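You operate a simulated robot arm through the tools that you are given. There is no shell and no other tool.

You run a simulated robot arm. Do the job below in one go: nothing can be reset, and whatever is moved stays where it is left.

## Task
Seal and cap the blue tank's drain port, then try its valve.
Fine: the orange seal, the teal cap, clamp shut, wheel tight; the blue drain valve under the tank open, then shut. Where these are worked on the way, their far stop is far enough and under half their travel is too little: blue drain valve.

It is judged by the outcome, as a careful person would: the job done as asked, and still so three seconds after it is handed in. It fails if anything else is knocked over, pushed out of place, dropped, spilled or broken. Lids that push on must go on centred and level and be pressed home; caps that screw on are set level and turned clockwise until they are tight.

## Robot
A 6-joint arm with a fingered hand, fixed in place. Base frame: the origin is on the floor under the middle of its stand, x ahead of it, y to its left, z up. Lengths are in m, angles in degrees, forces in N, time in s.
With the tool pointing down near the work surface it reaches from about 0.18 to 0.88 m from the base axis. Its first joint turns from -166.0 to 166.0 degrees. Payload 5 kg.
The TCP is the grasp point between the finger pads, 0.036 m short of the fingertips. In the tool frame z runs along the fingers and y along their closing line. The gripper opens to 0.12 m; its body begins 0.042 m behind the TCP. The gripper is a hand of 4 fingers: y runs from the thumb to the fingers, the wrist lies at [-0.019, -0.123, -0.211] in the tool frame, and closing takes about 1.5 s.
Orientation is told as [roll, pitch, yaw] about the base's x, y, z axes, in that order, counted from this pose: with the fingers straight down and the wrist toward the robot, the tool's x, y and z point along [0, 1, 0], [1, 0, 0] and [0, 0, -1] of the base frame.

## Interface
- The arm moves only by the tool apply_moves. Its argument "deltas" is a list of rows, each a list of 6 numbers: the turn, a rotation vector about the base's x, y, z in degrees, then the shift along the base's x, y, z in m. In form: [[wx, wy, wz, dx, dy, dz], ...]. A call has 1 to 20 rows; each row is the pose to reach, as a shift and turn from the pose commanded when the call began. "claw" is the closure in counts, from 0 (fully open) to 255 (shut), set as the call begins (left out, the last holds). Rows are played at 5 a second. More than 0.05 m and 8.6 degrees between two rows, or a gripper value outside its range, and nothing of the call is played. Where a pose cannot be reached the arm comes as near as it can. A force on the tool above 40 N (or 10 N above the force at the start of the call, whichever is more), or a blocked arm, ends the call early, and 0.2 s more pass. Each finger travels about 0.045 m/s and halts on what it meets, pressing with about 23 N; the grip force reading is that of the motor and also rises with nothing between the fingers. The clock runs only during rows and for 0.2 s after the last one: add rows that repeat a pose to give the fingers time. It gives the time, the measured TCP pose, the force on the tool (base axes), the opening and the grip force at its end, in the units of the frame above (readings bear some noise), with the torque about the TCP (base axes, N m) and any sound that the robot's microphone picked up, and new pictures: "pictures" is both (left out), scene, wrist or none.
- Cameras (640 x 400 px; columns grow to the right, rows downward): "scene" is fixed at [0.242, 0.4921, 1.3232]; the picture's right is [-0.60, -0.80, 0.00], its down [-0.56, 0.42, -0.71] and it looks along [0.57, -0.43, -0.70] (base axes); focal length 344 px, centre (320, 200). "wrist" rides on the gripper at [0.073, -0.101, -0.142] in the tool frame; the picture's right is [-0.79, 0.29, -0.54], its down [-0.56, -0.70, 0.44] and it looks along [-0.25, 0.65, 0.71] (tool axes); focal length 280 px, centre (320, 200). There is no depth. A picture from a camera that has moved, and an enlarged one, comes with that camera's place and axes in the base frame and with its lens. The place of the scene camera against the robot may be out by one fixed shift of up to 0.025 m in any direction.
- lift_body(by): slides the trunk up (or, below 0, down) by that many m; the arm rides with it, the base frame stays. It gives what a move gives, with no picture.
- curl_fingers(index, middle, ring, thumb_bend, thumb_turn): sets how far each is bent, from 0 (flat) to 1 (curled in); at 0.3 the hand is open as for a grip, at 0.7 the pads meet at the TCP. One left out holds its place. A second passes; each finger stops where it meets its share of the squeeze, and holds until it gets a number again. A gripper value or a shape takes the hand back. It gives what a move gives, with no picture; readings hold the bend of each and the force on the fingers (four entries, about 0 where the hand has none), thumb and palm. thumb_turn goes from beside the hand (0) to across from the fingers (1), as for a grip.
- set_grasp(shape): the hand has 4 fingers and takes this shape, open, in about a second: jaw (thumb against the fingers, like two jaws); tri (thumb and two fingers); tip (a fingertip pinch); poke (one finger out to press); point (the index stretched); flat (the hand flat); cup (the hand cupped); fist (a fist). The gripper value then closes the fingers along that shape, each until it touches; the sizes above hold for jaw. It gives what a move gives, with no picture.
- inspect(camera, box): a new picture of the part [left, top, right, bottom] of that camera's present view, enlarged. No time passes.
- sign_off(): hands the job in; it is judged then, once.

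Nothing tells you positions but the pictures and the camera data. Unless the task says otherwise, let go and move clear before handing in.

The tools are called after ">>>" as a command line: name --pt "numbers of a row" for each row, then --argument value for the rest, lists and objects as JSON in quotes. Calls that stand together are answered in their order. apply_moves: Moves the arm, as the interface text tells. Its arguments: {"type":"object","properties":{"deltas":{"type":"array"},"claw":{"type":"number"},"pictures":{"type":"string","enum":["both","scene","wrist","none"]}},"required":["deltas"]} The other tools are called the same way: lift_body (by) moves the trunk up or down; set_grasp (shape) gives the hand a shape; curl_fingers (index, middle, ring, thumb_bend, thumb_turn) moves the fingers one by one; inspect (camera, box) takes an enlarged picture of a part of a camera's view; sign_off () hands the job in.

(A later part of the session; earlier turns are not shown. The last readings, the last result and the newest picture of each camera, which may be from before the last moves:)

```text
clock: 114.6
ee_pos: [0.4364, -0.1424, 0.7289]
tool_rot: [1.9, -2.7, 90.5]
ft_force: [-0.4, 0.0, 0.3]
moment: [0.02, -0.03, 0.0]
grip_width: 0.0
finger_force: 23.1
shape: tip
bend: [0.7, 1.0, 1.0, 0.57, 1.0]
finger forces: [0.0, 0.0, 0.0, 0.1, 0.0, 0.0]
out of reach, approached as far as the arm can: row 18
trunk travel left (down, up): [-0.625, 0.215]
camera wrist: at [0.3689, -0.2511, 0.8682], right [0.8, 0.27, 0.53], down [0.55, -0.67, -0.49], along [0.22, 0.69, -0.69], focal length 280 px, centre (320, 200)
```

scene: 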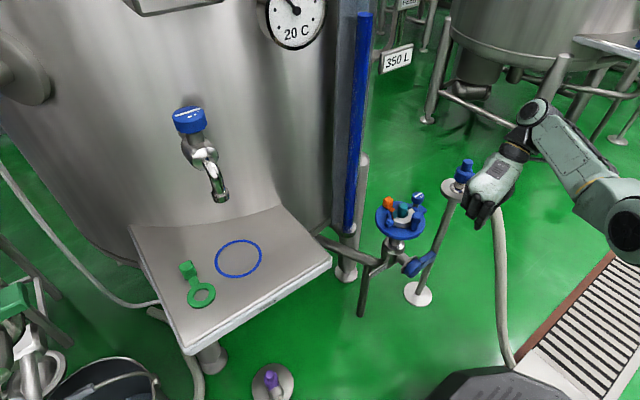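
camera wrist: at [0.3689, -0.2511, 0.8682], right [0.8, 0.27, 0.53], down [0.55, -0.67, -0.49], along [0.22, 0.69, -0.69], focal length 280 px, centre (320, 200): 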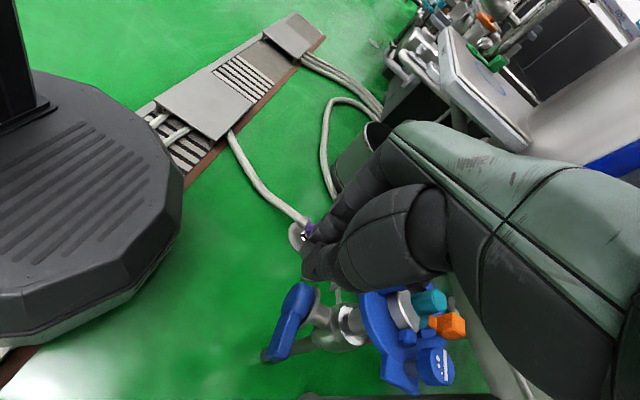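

I'm at the edge of the arm's envelope here. I'll lower the trunk by 10 cm, which brings the hand down in free space, to suit the low valve.

>>> lift_body --by -0.1

>>> inspect --camera "scene" --box '[320, 100, 640, 300]'

```text
clock: 116.0
ee_pos: [0.4372, -0.1427, 0.6284]
tool_rot: [1.8, -2.6, 90.3]
ft_force: [-0.2, 0.2, -0.1]
moment: [0.03, -0.01, 0.02]
grip_width: 0.0001
finger_force: 23.2
shape: tip
bend: [0.7, 1.0, 1.0, 0.57, 1.0]
finger forces: [0.1, 0.0, 0.0, 0.0, 0.1, 0.0]
trunk travel left (down, up): [-0.525, 0.315]
```

```text
2.00 times, centred on (480, 200) of scene
camera zoom: at [0.242, 0.4921, 1.3232], right [-0.6, -0.8, 0.0], down [-0.56, 0.42, -0.71], along [0.57, -0.43, -0.7], focal length 687 px, centre (0, 200)
```

zoom: 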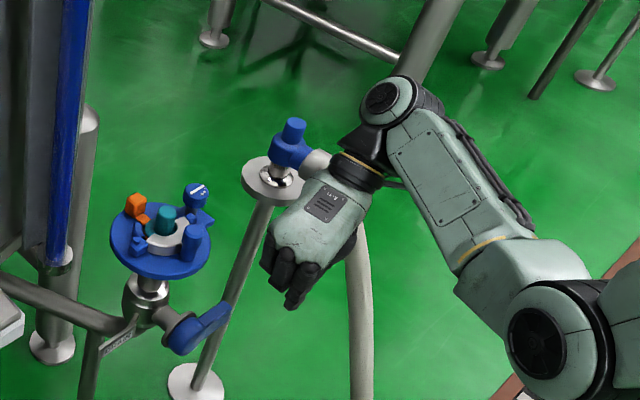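

Now I'm pitching the hand forward by about 72°, staying in the free space in front of the valve.

>>> apply_moves --pt "-0.25 -8 -0.18 0 0 0" --pt "-0.5 -16 -0.36 0 0 0" --pt "-0.75 -24 -0.54 0 0 0" --pt "-1.0 -32 -0.72 0 0 0" --pt "-1.25 -40 -0.9 0 0 0" --pt "-1.5 -48 -1.08 0 0 0" --pt "-1.75 -56 -1.26 0 0 0" --pt "-2.0 -64 -1.45 0 0 0" --pt "-2.25 -71.8 -1.63 0 0 0" --pt "-2.25 -71.8 -1.63 0 0 0" --pictures "both"

>>> inspect --camera "scene" --box '[320, 140, 560, 300]'

```text
clock: 118.2
ee_pos: [0.4525, -0.1335, 0.683]
tool_rot: [-69.8, 0.2, 90.0]
ft_force: [-0.5, 0.1, 0.2]
moment: [0.0, 0.0, 0.06]
grip_width: 0.0
finger_force: 22.9
shape: tip
bend: [0.7, 1.0, 1.0, 0.57, 1.0]
finger forces: [0.1, 0.0, 0.0, 0.1, 0.0, 0.0]
out of reach, approached as far as the arm can: row 8, 9, 10
trunk travel left (down, up): [-0.525, 0.315]
camera wrist: at [0.2939, -0.2355, 0.6644], right [-0.23, 0.29, 0.93], down [0.61, -0.7, 0.37], along [0.76, 0.65, -0.01], focal length 280 px, centre (320, 200)
```

scene: 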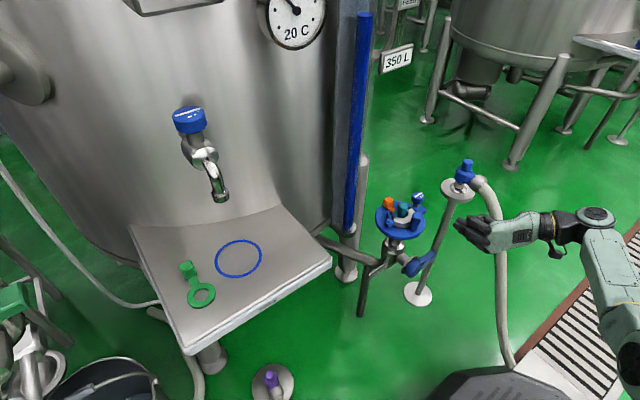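
wrist: 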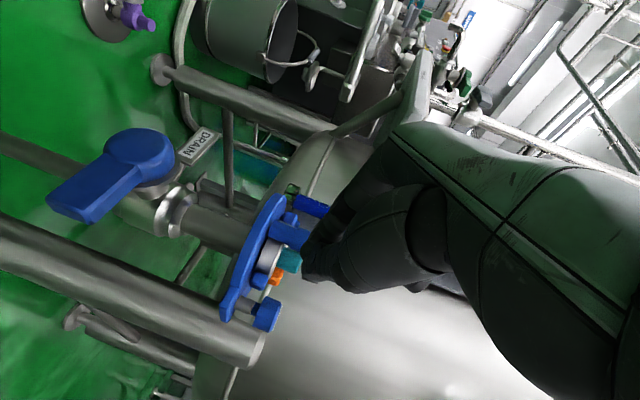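

```text
2.50 times, centred on (440, 220) of scene
camera zoom: at [0.242, 0.4921, 1.3232], right [-0.6, -0.8, 0.0], down [-0.56, 0.42, -0.71], along [0.57, -0.43, -0.7], focal length 859 px, centre (20, 150)
```

zoom: 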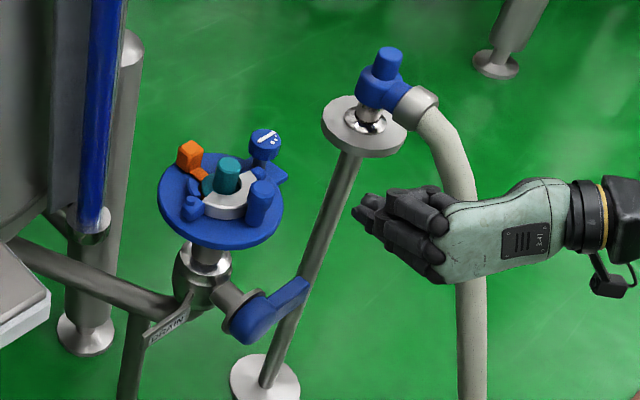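

The hand now points forward with pinched fingers. I'll lower the trunk in steps to bring the beam below the lever, staying in front of it.

>>> lift_body --by -0.12

>>> inspect --camera "wrist" --box '[0, 50, 400, 350]'

>>> inspect --camera "scene" --box '[340, 160, 640, 360]'

```text
clock: 119.7
ee_pos: [0.4534, -0.1341, 0.5619]
tool_rot: [-69.7, 0.2, 90.0]
ft_force: [-0.4, 0.2, -0.5]
moment: [-0.01, -0.04, -0.03]
grip_width: 0.0
finger_force: 23.3
shape: tip
bend: [0.7, 1.0, 1.0, 0.57, 1.0]
finger forces: [0.1, 0.1, 0.0, 0.1, 0.1, 0.0]
trunk travel left (down, up): [-0.405, 0.435]
```

```text
1.33 times, centred on (200, 200) of wrist
camera zoom: at [0.2937, -0.2354, 0.5446], right [-0.23, 0.29, 0.93], down [0.61, -0.7, 0.37], along [0.76, 0.65, -0.01], focal length 374 px, centre (480, 200)
```

zoom: 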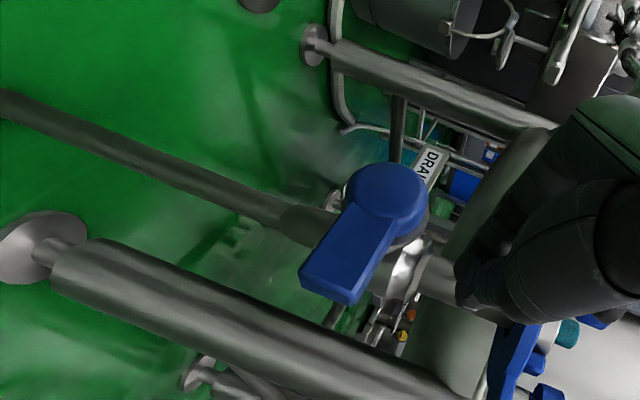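

```text
2.00 times, centred on (490, 260) of scene
camera zoom: at [0.242, 0.4921, 1.3232], right [-0.6, -0.8, 0.0], down [-0.56, 0.42, -0.71], along [0.57, -0.43, -0.7], focal length 687 px, centre (-20, 80)
```

zoom: 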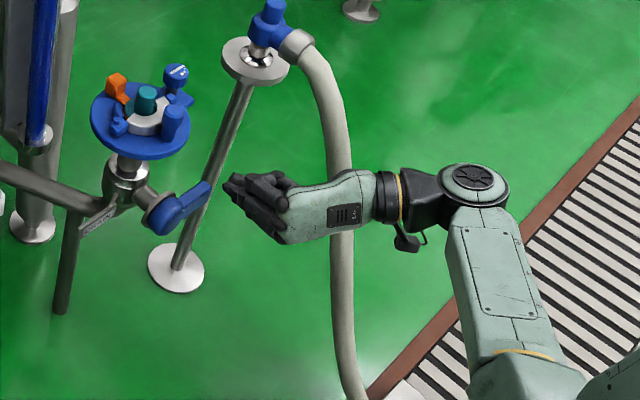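

The lever bar spans z≈0.458–0.497 with its front face at x≈0.51. I'm lowering the trunk another 12.5 cm so the pinched beam is just below it.

>>> lift_body --by -0.125

>>> inspect --camera "wrist" --box '[100, 80, 400, 330]'

>>> inspect --camera "scene" --box '[370, 200, 530, 320]'

```text
clock: 121.2
ee_pos: [0.4523, -0.1347, 0.4372]
tool_rot: [-69.7, 0.2, 90.0]
ft_force: [-0.2, 0.2, 0.1]
moment: [0.03, -0.01, -0.02]
grip_width: 0.0
finger_force: 22.7
shape: tip
bend: [0.7, 1.0, 1.0, 0.57, 1.0]
finger forces: [0.0, 0.0, 0.0, 0.1, 0.1, 0.1]
trunk travel left (down, up): [-0.28, 0.56]
```

```text
1.60 times, centred on (250, 205) of wrist
camera zoom: at [0.2937, -0.2354, 0.4195], right [-0.23, 0.29, 0.93], down [0.61, -0.7, 0.37], along [0.76, 0.65, -0.01], focal length 449 px, centre (432, 192)
```

zoom: 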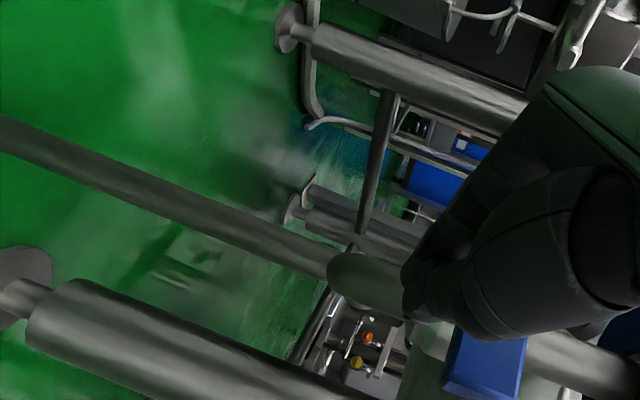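

```text
3.33 times, centred on (450, 260) of scene
camera zoom: at [0.242, 0.4921, 1.3232], right [-0.6, -0.8, 0.0], down [-0.56, 0.42, -0.71], along [0.57, -0.43, -0.7], focal length 1145 px, centre (-113, 0)
```

zoom: 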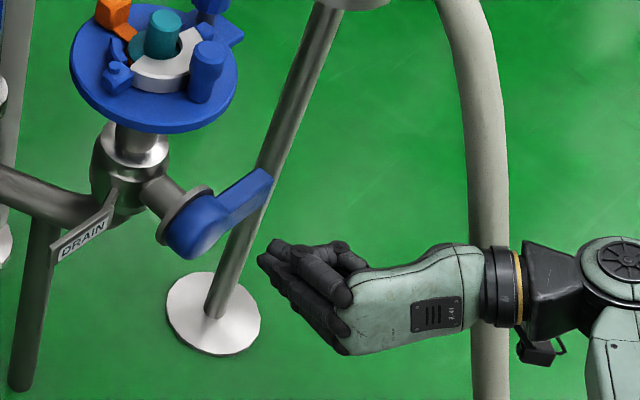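

The curled middle and ring fingers would bump the valve hub at this tilt. Tilting further, to about 95°, makes the pinch protrude well past them. I'll rotate by a further 25° while staying clear in front of the lever.

>>> apply_moves --pt "0 -6.3 0 -0.005 0 0" --pt "0 -12.6 0 -0.01 0 0" --pt "0 -18.9 0 -0.01 0 0" --pt "0 -25.2 0 -0.01 0 0" --pt "0 -25.2 0 -0.01 0 0" --pictures "both"

>>> inspect --camera "wrist" --box '[200, 150, 440, 350]'

>>> inspect --camera "scene" --box '[370, 200, 530, 320]'

```text
clock: 122.4
ee_pos: [0.4505, -0.1423, 0.5912]
tool_rot: [-92.2, -1.0, 90.2]
ft_force: [1.1, 1.0, -0.8]
moment: [-0.02, 0.01, 0.02]
grip_width: 0.0001
finger_force: 23.1
shape: tip
bend: [0.7, 1.0, 1.0, 0.57, 1.0]
finger forces: [0.1, 0.0, 0.0, 0.0, 0.0, 0.0]
out of reach, approached as far as the arm can: row 1, 2, 3, 4, 5
trunk travel left (down, up): [-0.28, 0.56]
camera wrist: at [0.3111, -0.2434, 0.511], right [-0.57, 0.27, 0.77], down [0.42, -0.71, 0.56], along [0.7, 0.65, 0.29], focal length 280 px, centre (320, 200)
```

scene: 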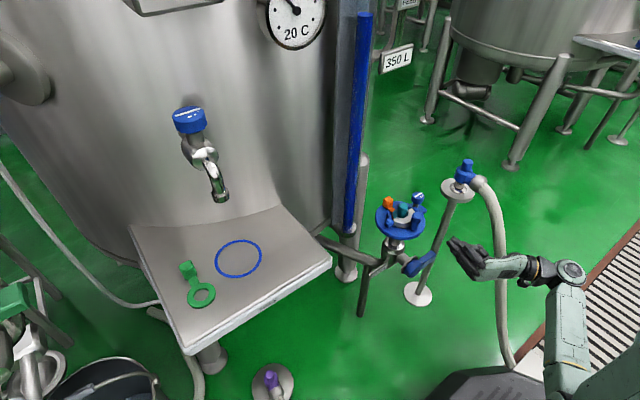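
wrist: 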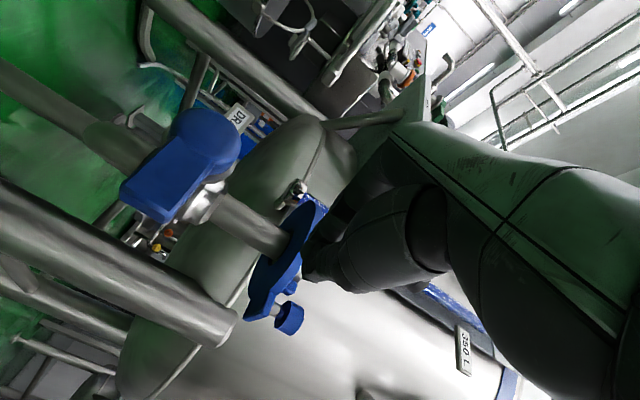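

```text
2.00 times, centred on (320, 250) of wrist
camera zoom: at [0.3111, -0.2434, 0.511], right [-0.57, 0.27, 0.77], down [0.42, -0.71, 0.56], along [0.7, 0.65, 0.29], focal length 561 px, centre (320, 100)
```

zoom: 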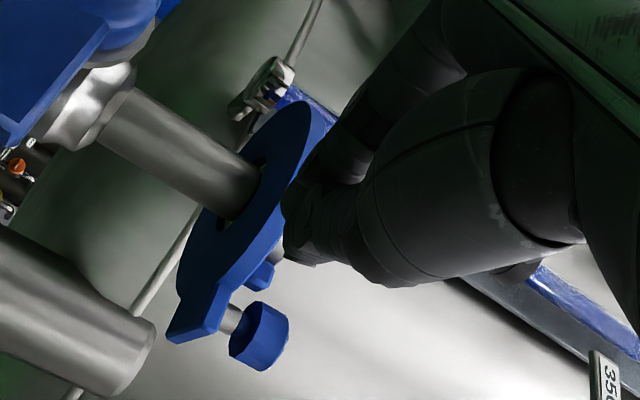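

```text
3.33 times, centred on (450, 260) of scene
camera zoom: at [0.242, 0.4921, 1.3232], right [-0.6, -0.8, 0.0], down [-0.56, 0.42, -0.71], along [0.57, -0.43, -0.7], focal length 1145 px, centre (-113, 0)
```

zoom: 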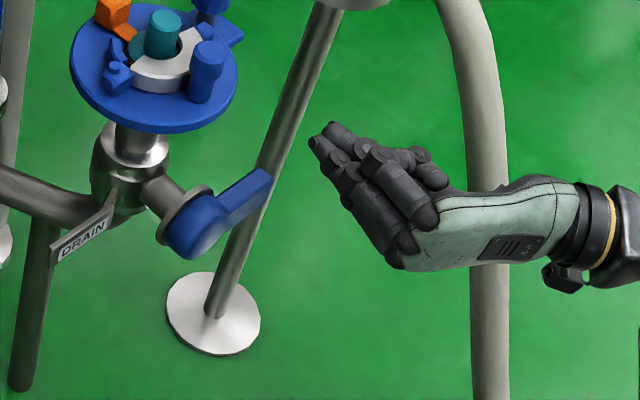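

The orientation is good, but the arm rose to stay within reach. I'll lower the trunk by 15 cm more to bring the beam to just below the lever height.

>>> lift_body --by -0.155

>>> inspect --camera "wrist" --box '[160, 130, 440, 330]'

>>> inspect --camera "scene" --box '[370, 200, 530, 320]'

```text
clock: 124.2
ee_pos: [0.4505, -0.1432, 0.4357]
tool_rot: [-92.0, -0.9, 90.2]
ft_force: [-0.3, -0.2, -0.1]
moment: [-0.03, 0.0, 0.02]
grip_width: 0.0
finger_force: 23.4
shape: tip
bend: [0.7, 1.0, 1.0, 0.57, 1.0]
finger forces: [0.0, 0.1, 0.1, 0.0, 0.0, 0.0]
trunk travel left (down, up): [-0.125, 0.715]
```

```text
2.00 times, centred on (300, 230) of wrist
camera zoom: at [0.3111, -0.2433, 0.3558], right [-0.57, 0.27, 0.77], down [0.42, -0.71, 0.56], along [0.7, 0.65, 0.29], focal length 561 px, centre (360, 140)
```

zoom: 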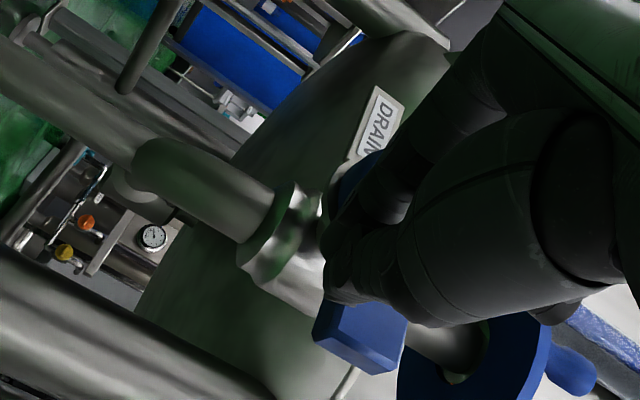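

```text
3.33 times, centred on (450, 260) of scene
camera zoom: at [0.242, 0.4921, 1.3232], right [-0.6, -0.8, 0.0], down [-0.56, 0.42, -0.71], along [0.57, -0.43, -0.7], focal length 1145 px, centre (-113, 0)
```

zoom: 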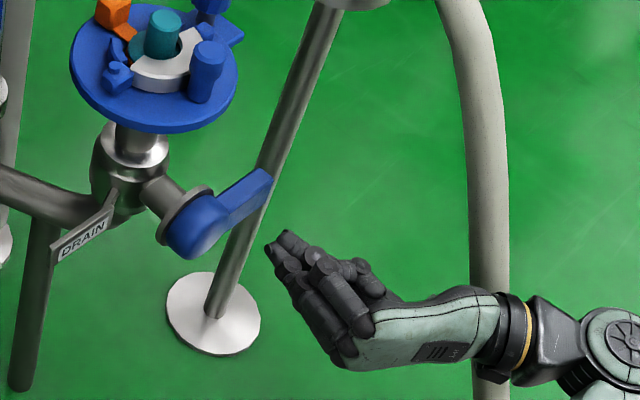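

The beam is just below and in front of the lever. I'm advancing 4 cm in x to slide the fingertips under it.

>>> apply_moves --pt "0 0 0 0.01 0 0" --pt "0 0 0 0.02 0 0" --pt "0 0 0 0.03 0 0" --pt "0 0 0 0.038 0 0" --pt "0 0 0 0.038 0 0" --pictures "none"

>>> inspect --camera "wrist" --box '[160, 130, 440, 330]'

>>> inspect --camera "scene" --box '[370, 200, 530, 320]'

```text
clock: 125.4
ee_pos: [0.4907, -0.1439, 0.4351]
tool_rot: [-91.8, -1.0, 90.2]
ft_force: [0.0, -0.7, -0.5]
moment: [0.02, 0.0, -0.03]
grip_width: 0.0
finger_force: 22.9
shape: tip
bend: [0.7, 1.0, 1.0, 0.57, 1.0]
finger forces: [0.1, 0.0, 0.0, 0.0, 0.0, 0.1]
trunk travel left (down, up): [-0.125, 0.715]
```

```text
2.00 times, centred on (300, 230) of wrist
camera zoom: at [0.3498, -0.243, 0.3556], right [-0.57, 0.27, 0.78], down [0.43, -0.71, 0.56], along [0.7, 0.65, 0.29], focal length 561 px, centre (360, 140)
```

zoom: 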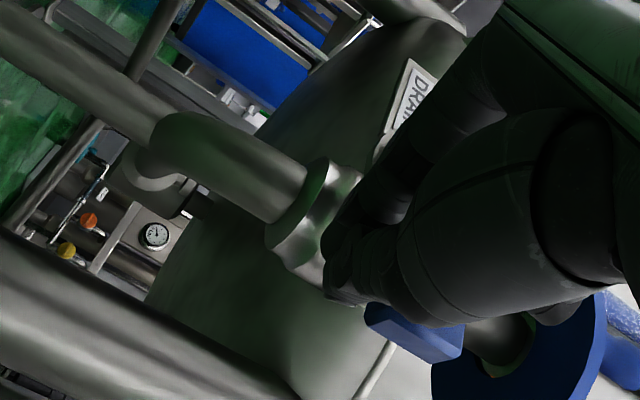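

```text
3.33 times, centred on (450, 260) of scene
camera zoom: at [0.242, 0.4921, 1.3232], right [-0.6, -0.8, 0.0], down [-0.56, 0.42, -0.71], along [0.57, -0.43, -0.7], focal length 1145 px, centre (-113, 0)
```

zoom: 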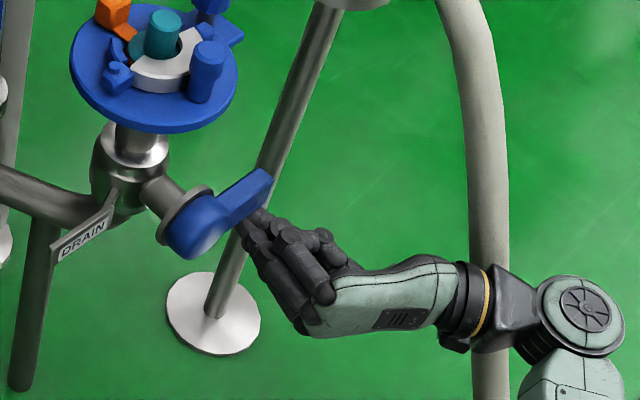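

The fingertips are under the lever. I'm lifting along the lever's arc, first half.

>>> apply_moves --pt "0 0 0 0 0 0.008" --pt "0 0 0 0 -0.001 0.016" --pt "0 0 0 0 -0.003 0.025" --pt "0 0 0 0 -0.0037 0.0344" --pt "0 0 0 0 -0.003 0.046" --pt "0 0 0 0 0.0007 0.0577" --pictures "none"

>>> inspect --camera "wrist" --box '[160, 130, 440, 330]'

>>> inspect --camera "scene" --box '[370, 200, 530, 320]'

```text
clock: 126.8
ee_pos: [0.4886, -0.1433, 0.4955]
tool_rot: [-92.1, -1.0, 90.2]
ft_force: [0.3, 0.0, 0.1]
moment: [0.03, 0.01, -0.02]
grip_width: 0.0
finger_force: 23.0
shape: tip
bend: [0.7, 1.0, 1.0, 0.57, 1.0]
finger forces: [0.0, 0.0, 0.0, 0.1, 0.0, 0.0]
trunk travel left (down, up): [-0.125, 0.715]
```

```text
2.00 times, centred on (300, 230) of wrist
camera zoom: at [0.3493, -0.2425, 0.4151], right [-0.57, 0.27, 0.77], down [0.42, -0.71, 0.56], along [0.7, 0.65, 0.29], focal length 561 px, centre (360, 140)
```

zoom: 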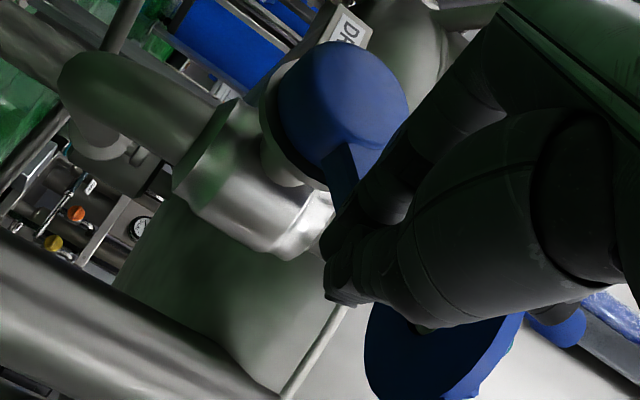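

```text
3.33 times, centred on (450, 260) of scene
camera zoom: at [0.242, 0.4921, 1.3232], right [-0.6, -0.8, 0.0], down [-0.56, 0.42, -0.71], along [0.57, -0.43, -0.7], focal length 1145 px, centre (-113, 0)
```

zoom: 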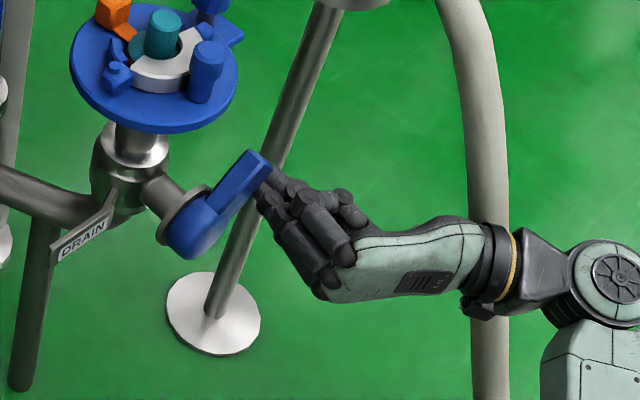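

The lever is rising freely. Continuing to raise it.

>>> apply_moves --pt "0 0 0 0 0.0025 0.0055" --pt "0 0 0 0 0.0055 0.0105" --pt "0 0 0 0 0.0085 0.0153" --pt "0 0 0 0 0.0115 0.02" --pt "0 0 0 0 0.0145 0.023" --pt "0 0 0 0 0.0175 0.026" --pt "0 0 0 0 0.0205 0.0285" --pt "0 0 0 0 0.0232 0.0313" --pictures "none"

>>> inspect --camera "wrist" --box '[160, 130, 440, 330]'

>>> inspect --camera "scene" --box '[370, 180, 530, 300]'

```text
clock: 128.6
ee_pos: [0.4889, -0.1191, 0.5244]
tool_rot: [-91.9, -1.0, 90.2]
ft_force: [-0.9, -1.6, -0.5]
moment: [-0.01, 0.0, 0.0]
grip_width: 0.0
finger_force: 23.3
shape: tip
bend: [0.7, 1.0, 1.0, 0.57, 1.0]
finger forces: [0.0, 0.1, 0.1, 0.1, 0.0, 0.1]
trunk travel left (down, up): [-0.125, 0.715]
```

```text
2.00 times, centred on (300, 230) of wrist
camera zoom: at [0.3491, -0.2188, 0.4442], right [-0.57, 0.27, 0.77], down [0.42, -0.71, 0.56], along [0.7, 0.65, 0.29], focal length 561 px, centre (360, 140)
```

zoom: 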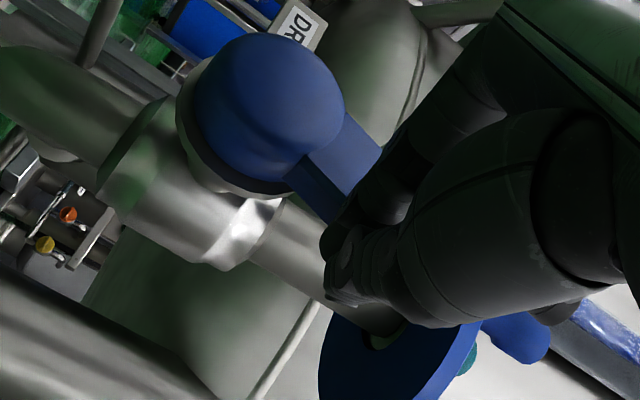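

```text
3.33 times, centred on (450, 240) of scene
camera zoom: at [0.242, 0.4921, 1.3232], right [-0.6, -0.8, 0.0], down [-0.56, 0.42, -0.71], along [0.57, -0.43, -0.7], focal length 1145 px, centre (-113, 67)
```

zoom: 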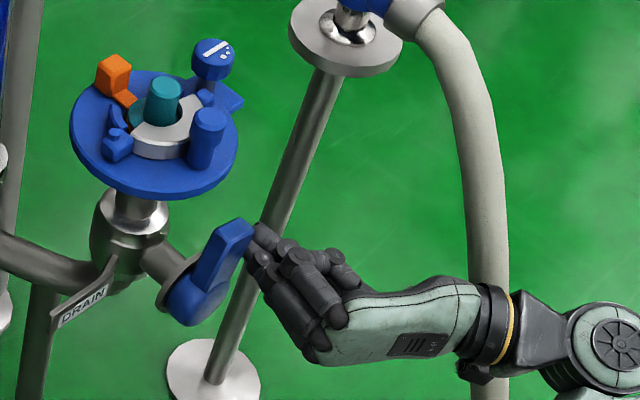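

The lever is at about 65°. I'm pushing on toward vertical until it reaches its stop.

>>> apply_moves --pt "0 0 0 0 0.004 0.002" --pt "0 0 0 0 0.008 0.004" --pt "0 0 0 0 0.012 0.005" --pt "0 0 0 0 0.016 0.006" --pt "0 0 0 0 0.02 0.006" --pictures "none"

>>> inspect --camera "wrist" --box '[160, 130, 440, 330]'

>>> inspect --camera "scene" --box '[370, 180, 530, 300]'

```text
clock: 129.8
ee_pos: [0.4888, -0.1018, 0.5301]
tool_rot: [-92.1, -0.9, 90.0]
ft_force: [-2.0, -17.5, 1.9]
moment: [-0.05, -0.02, -0.37]
grip_width: 0.0
finger_force: 22.9
shape: tip
bend: [0.7, 1.0, 1.0, 0.56, 1.0]
finger forces: [0.0, 0.0, 0.0, 0.0, 0.0, 0.0]
trunk travel left (down, up): [-0.125, 0.715]
```

```text
2.00 times, centred on (300, 230) of wrist
camera zoom: at [0.3497, -0.201, 0.4508], right [-0.57, 0.28, 0.77], down [0.42, -0.71, 0.56], along [0.7, 0.65, 0.29], focal length 561 px, centre (360, 140)
```

zoom: 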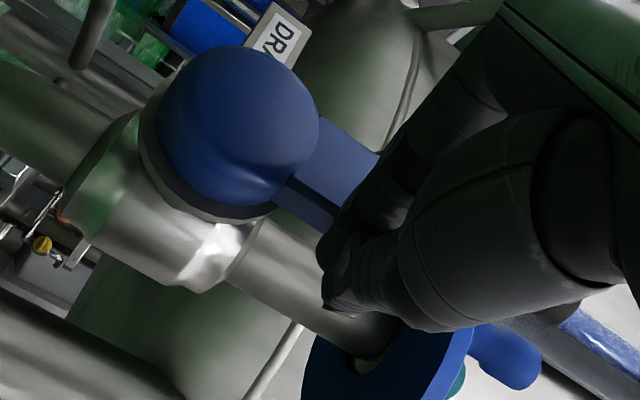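

```text
3.33 times, centred on (450, 240) of scene
camera zoom: at [0.242, 0.4921, 1.3232], right [-0.6, -0.8, 0.0], down [-0.56, 0.42, -0.71], along [0.57, -0.43, -0.7], focal length 1145 px, centre (-113, 67)
```

zoom: 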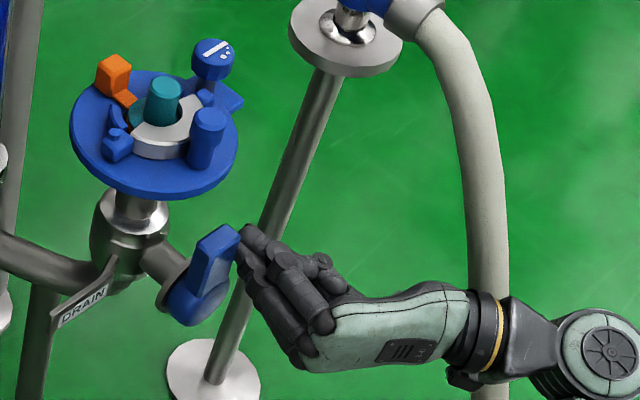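

The lever reached its far stop: 17 N with no further motion, roughly vertical, so the valve is open. I'll back the fingers out and move to the lever's other side to shut it.

>>> apply_moves --pt "0 0 0 0 -0.008 0" --pt "0 0 0 0 -0.014 0" --pt "0 0 0 -0.02 -0.014 0" --pt "0 0 0 -0.04 -0.014 0" --pt "0 0 0 -0.055 -0.014 0" --pt "0 0 0 -0.055 -0.014 0" --pictures "both"

>>> inspect --camera "wrist" --box '[100, 100, 400, 330]'

>>> inspect --camera "scene" --box '[370, 180, 530, 300]'

```text
clock: 131.2
ee_pos: [0.4345, -0.1122, 0.5295]
tool_rot: [-92.1, -0.9, 90.2]
ft_force: [1.1, 0.3, 0.0]
moment: [-0.01, 0.0, 0.0]
grip_width: 0.0
finger_force: 23.2
shape: tip
bend: [0.7, 1.0, 1.0, 0.56, 1.0]
finger forces: [0.0, 0.0, 0.0, 0.1, 0.1, 0.0]
trunk travel left (down, up): [-0.125, 0.715]
camera wrist: at [0.2943, -0.2128, 0.4509], right [-0.57, 0.27, 0.77], down [0.42, -0.71, 0.56], along [0.7, 0.65, 0.29], focal length 280 px, centre (320, 200)
```

scene: 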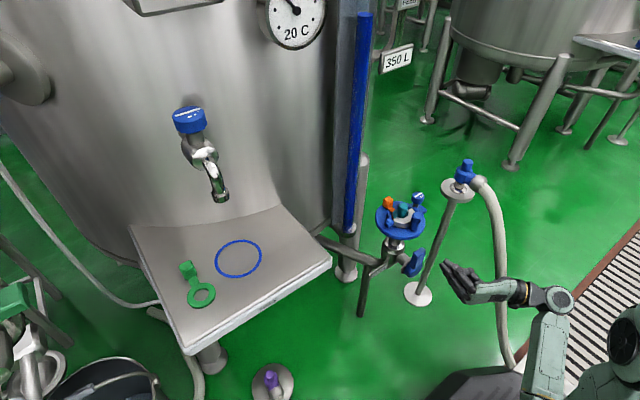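
wrist: 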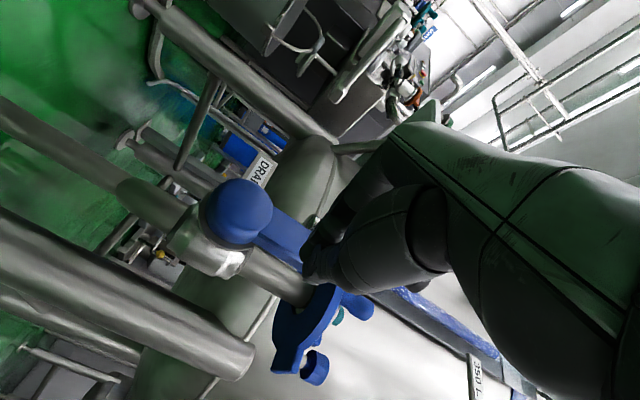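

```text
1.74 times, centred on (250, 215) of wrist
camera zoom: at [0.2943, -0.2128, 0.4509], right [-0.57, 0.27, 0.77], down [0.42, -0.71, 0.56], along [0.7, 0.65, 0.29], focal length 488 px, centre (442, 174)
```

zoom: 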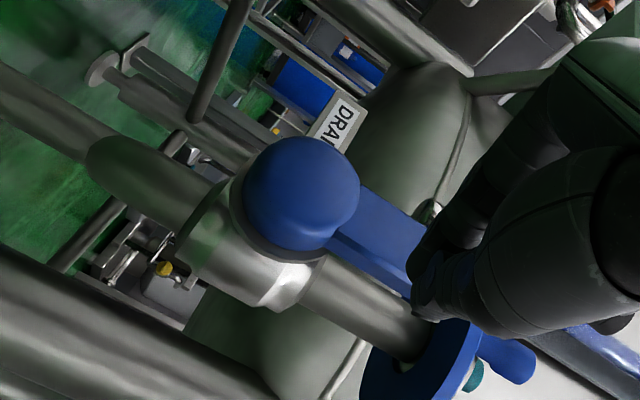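

```text
3.33 times, centred on (450, 240) of scene
camera zoom: at [0.242, 0.4921, 1.3232], right [-0.6, -0.8, 0.0], down [-0.56, 0.42, -0.71], along [0.57, -0.43, -0.7], focal length 1145 px, centre (-113, 67)
```

zoom: 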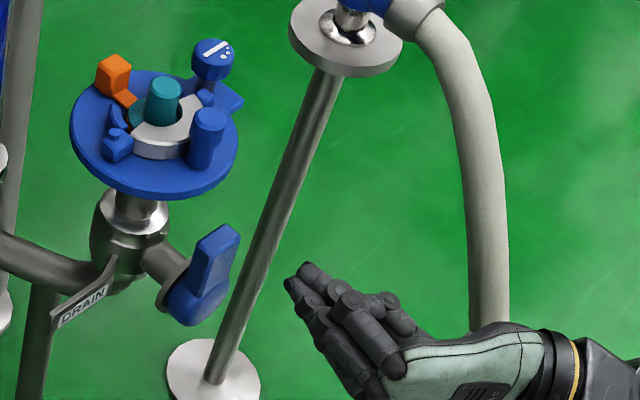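

The valve lever stands vertical (open) and stays there. Next I'll move to its +y side, still in front of it.

>>> apply_moves --pt "0 0 0 0 0.016 0.004" --pt "0 0 0 0 0.032 0.008" --pt "0 0 0 0 0.048 0.012" --pt "0 0 0 0 0.064 0.0155" --pt "0 0 0 0 0.079 0.0155" --pt "0 0 0 0 0.079 0.0155" --pictures "both"

>>> inspect --camera "scene" --box '[370, 180, 530, 300]'

```text
clock: 132.6
ee_pos: [0.4395, -0.0364, 0.5436]
tool_rot: [-91.8, -0.4, 90.0]
ft_force: [-0.1, -0.3, 0.0]
moment: [0.0, 0.0, -0.01]
grip_width: 0.0
finger_force: 23.2
shape: tip
bend: [0.7, 1.0, 1.0, 0.56, 1.0]
finger forces: [0.0, 0.1, 0.0, 0.0, 0.0, 0.0]
trunk travel left (down, up): [-0.125, 0.715]
camera wrist: at [0.2989, -0.1363, 0.4654], right [-0.57, 0.28, 0.77], down [0.42, -0.71, 0.57], along [0.71, 0.65, 0.28], focal length 280 px, centre (320, 200)
```

scene: 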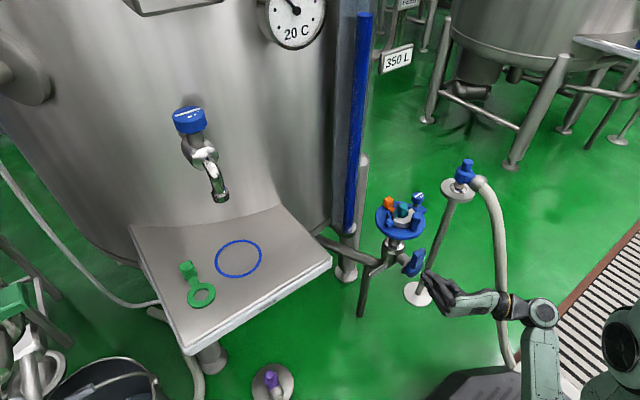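
wrist: 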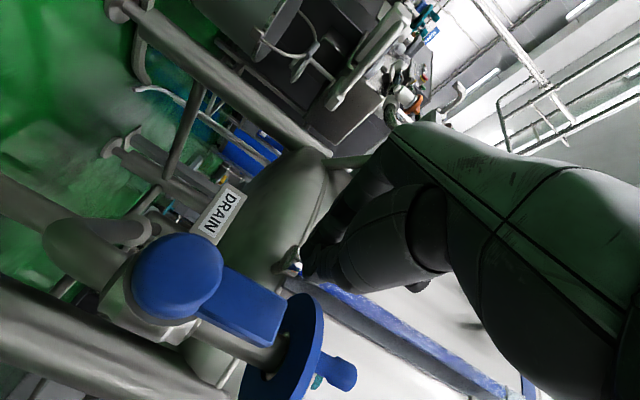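

```text
3.33 times, centred on (450, 240) of scene
camera zoom: at [0.242, 0.4921, 1.3232], right [-0.6, -0.8, 0.0], down [-0.56, 0.42, -0.71], along [0.57, -0.43, -0.7], focal length 1145 px, centre (-113, 67)
```

zoom: 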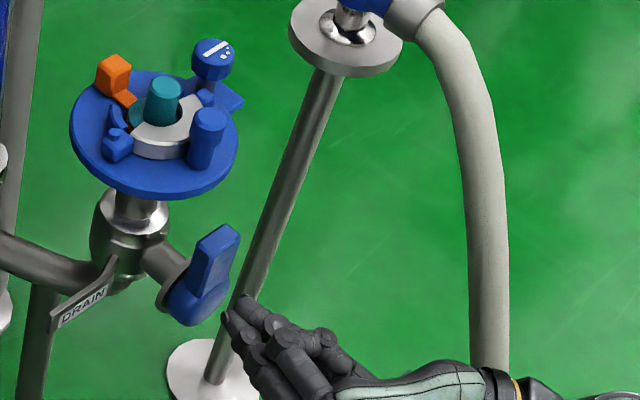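

I'll shift a bit further to +y to be sure of clearing the lever's side, then advance so the fingers are beside it.

>>> apply_moves --pt "0 0 0 0 0.008 0" --pt "0 0 0 0 0.016 0" --pt "0 0 0 0.012 0.016 0" --pt "0 0 0 0.024 0.016 0" --pt "0 0 0 0.036 0.016 0" --pt "0 0 0 0.048 0.016 0" --pt "0 0 0 0.048 0.016 0" --pictures "both"

>>> inspect --camera "wrist" --box '[100, 130, 400, 360]'

>>> inspect --camera "scene" --box '[370, 180, 530, 300]'

```text
clock: 134.2
ee_pos: [0.4832, -0.0181, 0.5448]
tool_rot: [-91.9, -1.0, 90.1]
ft_force: [0.2, 0.0, 0.4]
moment: [0.0, 0.05, 0.0]
grip_width: 0.0
finger_force: 23.2
shape: tip
bend: [0.7, 1.0, 1.0, 0.56, 1.0]
finger forces: [0.0, 0.0, 0.1, 0.0, 0.1, 0.1]
trunk travel left (down, up): [-0.125, 0.715]
camera wrist: at [0.3426, -0.1176, 0.4659], right [-0.57, 0.27, 0.78], down [0.43, -0.71, 0.56], along [0.7, 0.65, 0.29], focal length 280 px, centre (320, 200)
```

scene: 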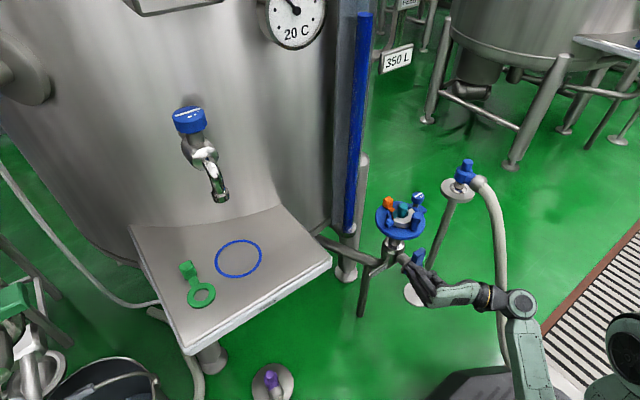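
wrist: 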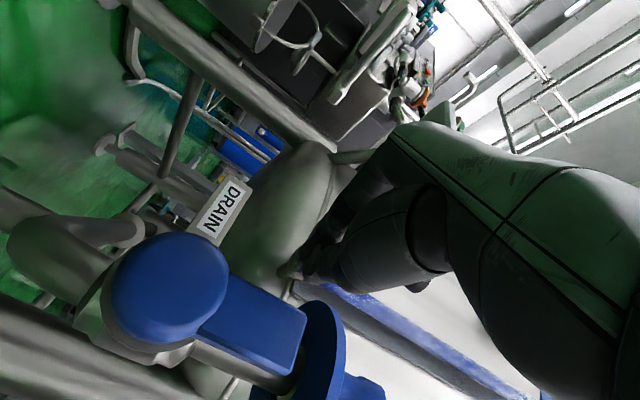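

```text
1.74 times, centred on (250, 245) of wrist
camera zoom: at [0.3426, -0.1176, 0.4659], right [-0.57, 0.27, 0.78], down [0.43, -0.71, 0.56], along [0.7, 0.65, 0.29], focal length 488 px, centre (442, 122)
```

zoom: 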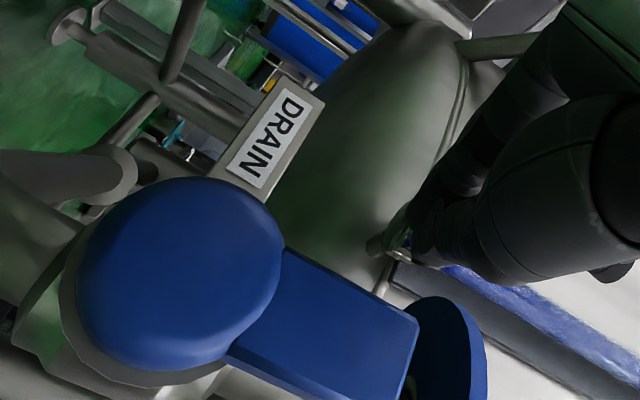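

```text
3.33 times, centred on (450, 240) of scene
camera zoom: at [0.242, 0.4921, 1.3232], right [-0.6, -0.8, 0.0], down [-0.56, 0.42, -0.71], along [0.57, -0.43, -0.7], focal length 1145 px, centre (-113, 67)
```

zoom: 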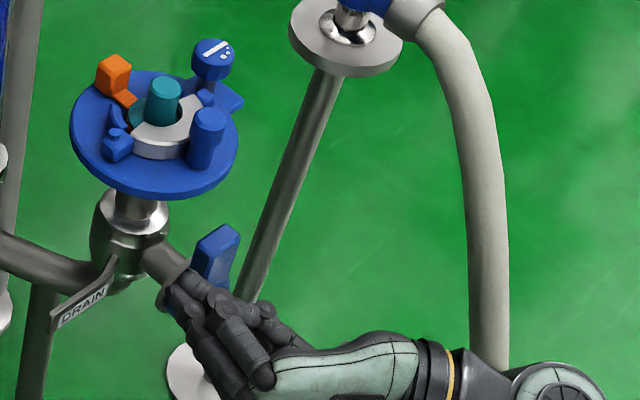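

The fingers are beside the lever on its +y side. I'm pushing toward -y along the arc to bring the lever back down.

>>> apply_moves --pt "0 0 0 0.004 -0.01 -0.005" --pt "0 0 0 0.005 -0.018 -0.007" --pt "0 0 0 0.005 -0.025 -0.006" --pt "0 0 0 0.005 -0.033 -0.005" --pt "0 0 0 0.005 -0.04 -0.0048" --pt "0 0 0 0.005 -0.049 -0.0045" --pt "0 0 0 0.005 -0.057 -0.0045" --pt "0 0 0 0.005 -0.065 -0.0048" --pictures "none"

>>> inspect --camera "wrist" --box '[100, 130, 400, 360]'

>>> inspect --camera "scene" --box '[370, 180, 530, 300]'

```text
clock: 136.0
ee_pos: [0.4878, -0.0839, 0.5398]
tool_rot: [-92.0, -1.0, 90.2]
ft_force: [-0.2, 1.0, 0.4]
moment: [-0.02, 0.01, 0.02]
grip_width: 0.0
finger_force: 22.9
shape: tip
bend: [0.7, 1.0, 1.0, 0.57, 1.0]
finger forces: [0.0, 0.0, 0.0, 0.1, 0.1, 0.0]
trunk travel left (down, up): [-0.125, 0.715]
```

```text
1.74 times, centred on (250, 245) of wrist
camera zoom: at [0.3479, -0.1841, 0.4604], right [-0.57, 0.27, 0.77], down [0.42, -0.71, 0.56], along [0.7, 0.65, 0.29], focal length 488 px, centre (442, 122)
```

zoom: 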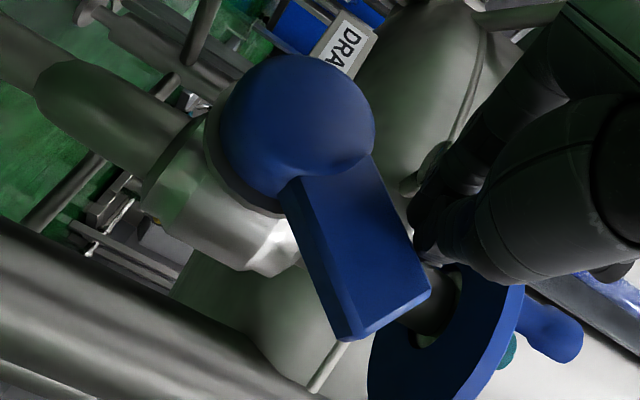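

```text
3.33 times, centred on (450, 240) of scene
camera zoom: at [0.242, 0.4921, 1.3232], right [-0.6, -0.8, 0.0], down [-0.56, 0.42, -0.71], along [0.57, -0.43, -0.7], focal length 1145 px, centre (-113, 67)
```

zoom: 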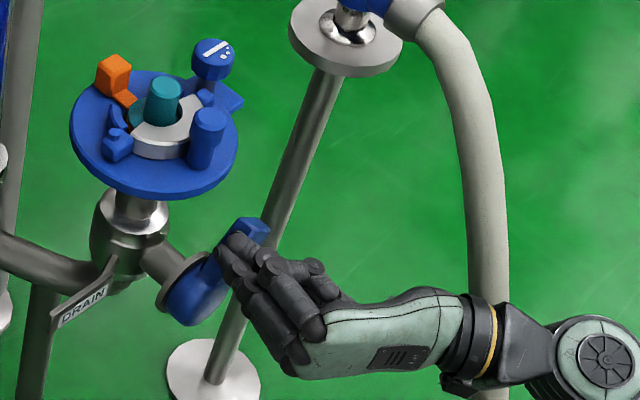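

The lever is coming down (about 50°). Continuing down to horizontal.

>>> apply_moves --pt "0 0 0 0 -0.008 -0.001" --pt "0 0 0 0 -0.015 -0.004" --pt "0 0 0 0 -0.0217 -0.008" --pt "0 0 0 0 -0.028 -0.012" --pt "0 0 0 0 -0.034 -0.018" --pt "0 0 0 0 -0.0397 -0.024" --pt "0 0 0 0 -0.043 -0.029" --pt "0 0 0 0 -0.046 -0.034" --pictures "none"

>>> inspect --camera "wrist" --box '[100, 130, 400, 360]'

>>> inspect --camera "scene" --box '[370, 180, 530, 300]'

```text
clock: 137.8
ee_pos: [0.4877, -0.1292, 0.5067]
tool_rot: [-92.0, -1.0, 90.1]
ft_force: [0.5, -0.6, -1.4]
moment: [0.01, 0.0, -0.01]
grip_width: 0.0001
finger_force: 23.0
shape: tip
bend: [0.7, 1.0, 1.0, 0.57, 1.0]
finger forces: [0.1, 0.0, 0.0, 0.0, 0.0, 0.0]
trunk travel left (down, up): [-0.125, 0.715]
```

```text
1.74 times, centred on (250, 245) of wrist
camera zoom: at [0.3467, -0.23, 0.4275], right [-0.57, 0.27, 0.77], down [0.42, -0.71, 0.56], along [0.7, 0.65, 0.29], focal length 488 px, centre (442, 122)
```

zoom: 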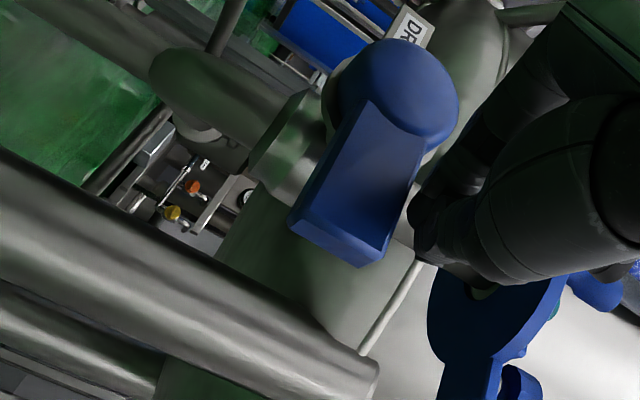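

```text
3.33 times, centred on (450, 240) of scene
camera zoom: at [0.242, 0.4921, 1.3232], right [-0.6, -0.8, 0.0], down [-0.56, 0.42, -0.71], along [0.57, -0.43, -0.7], focal length 1145 px, centre (-113, 67)
```

zoom: 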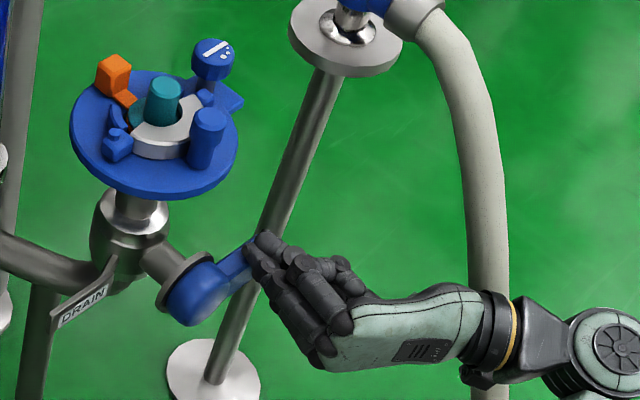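

Nearly horizontal. I'm pressing down gently to find the shut stop.

>>> apply_moves --pt "0 0 0 0 -0.001 -0.003" --pt "0 0 0 0 -0.002 -0.006" --pt "0 0 0 0 -0.003 -0.009" --pt "0 0 0 0 -0.003 -0.009" --pictures "none"

>>> inspect --camera "wrist" --box '[100, 130, 400, 360]'

>>> inspect --camera "scene" --box '[370, 180, 530, 300]'

```text
clock: 138.8
ee_pos: [0.4866, -0.1322, 0.5017]
tool_rot: [-92.4, -0.9, 90.1]
ft_force: [-2.1, 2.5, 23.4]
moment: [0.18, -0.59, 0.1]
grip_width: 0.0
finger_force: 22.6
shape: tip
bend: [0.7, 1.0, 1.0, 0.57, 1.0]
finger forces: [43.6, 0.1, 0.0, 0.0, 0.0, 0.0]
trunk travel left (down, up): [-0.125, 0.715]
```

```text
1.74 times, centred on (250, 245) of wrist
camera zoom: at [0.3474, -0.2326, 0.4211], right [-0.58, 0.27, 0.77], down [0.42, -0.71, 0.57], along [0.7, 0.65, 0.29], focal length 488 px, centre (442, 122)
```

zoom: 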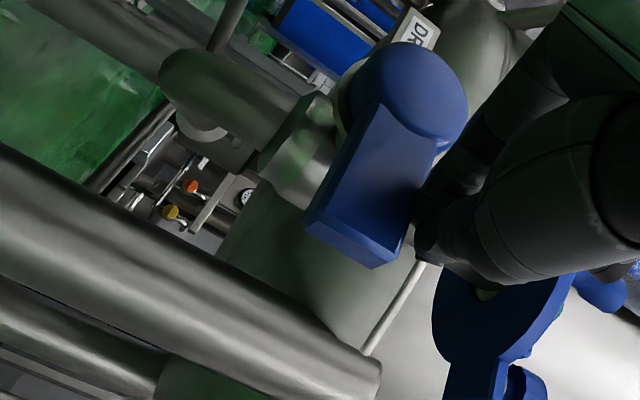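

```text
3.33 times, centred on (450, 240) of scene
camera zoom: at [0.242, 0.4921, 1.3232], right [-0.6, -0.8, 0.0], down [-0.56, 0.42, -0.71], along [0.57, -0.43, -0.7], focal length 1145 px, centre (-113, 67)
```

zoom: 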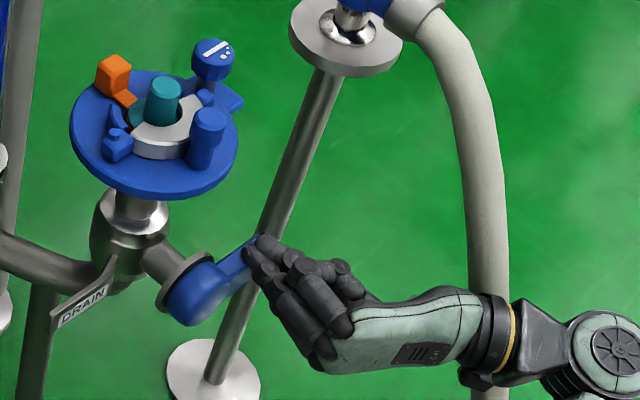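

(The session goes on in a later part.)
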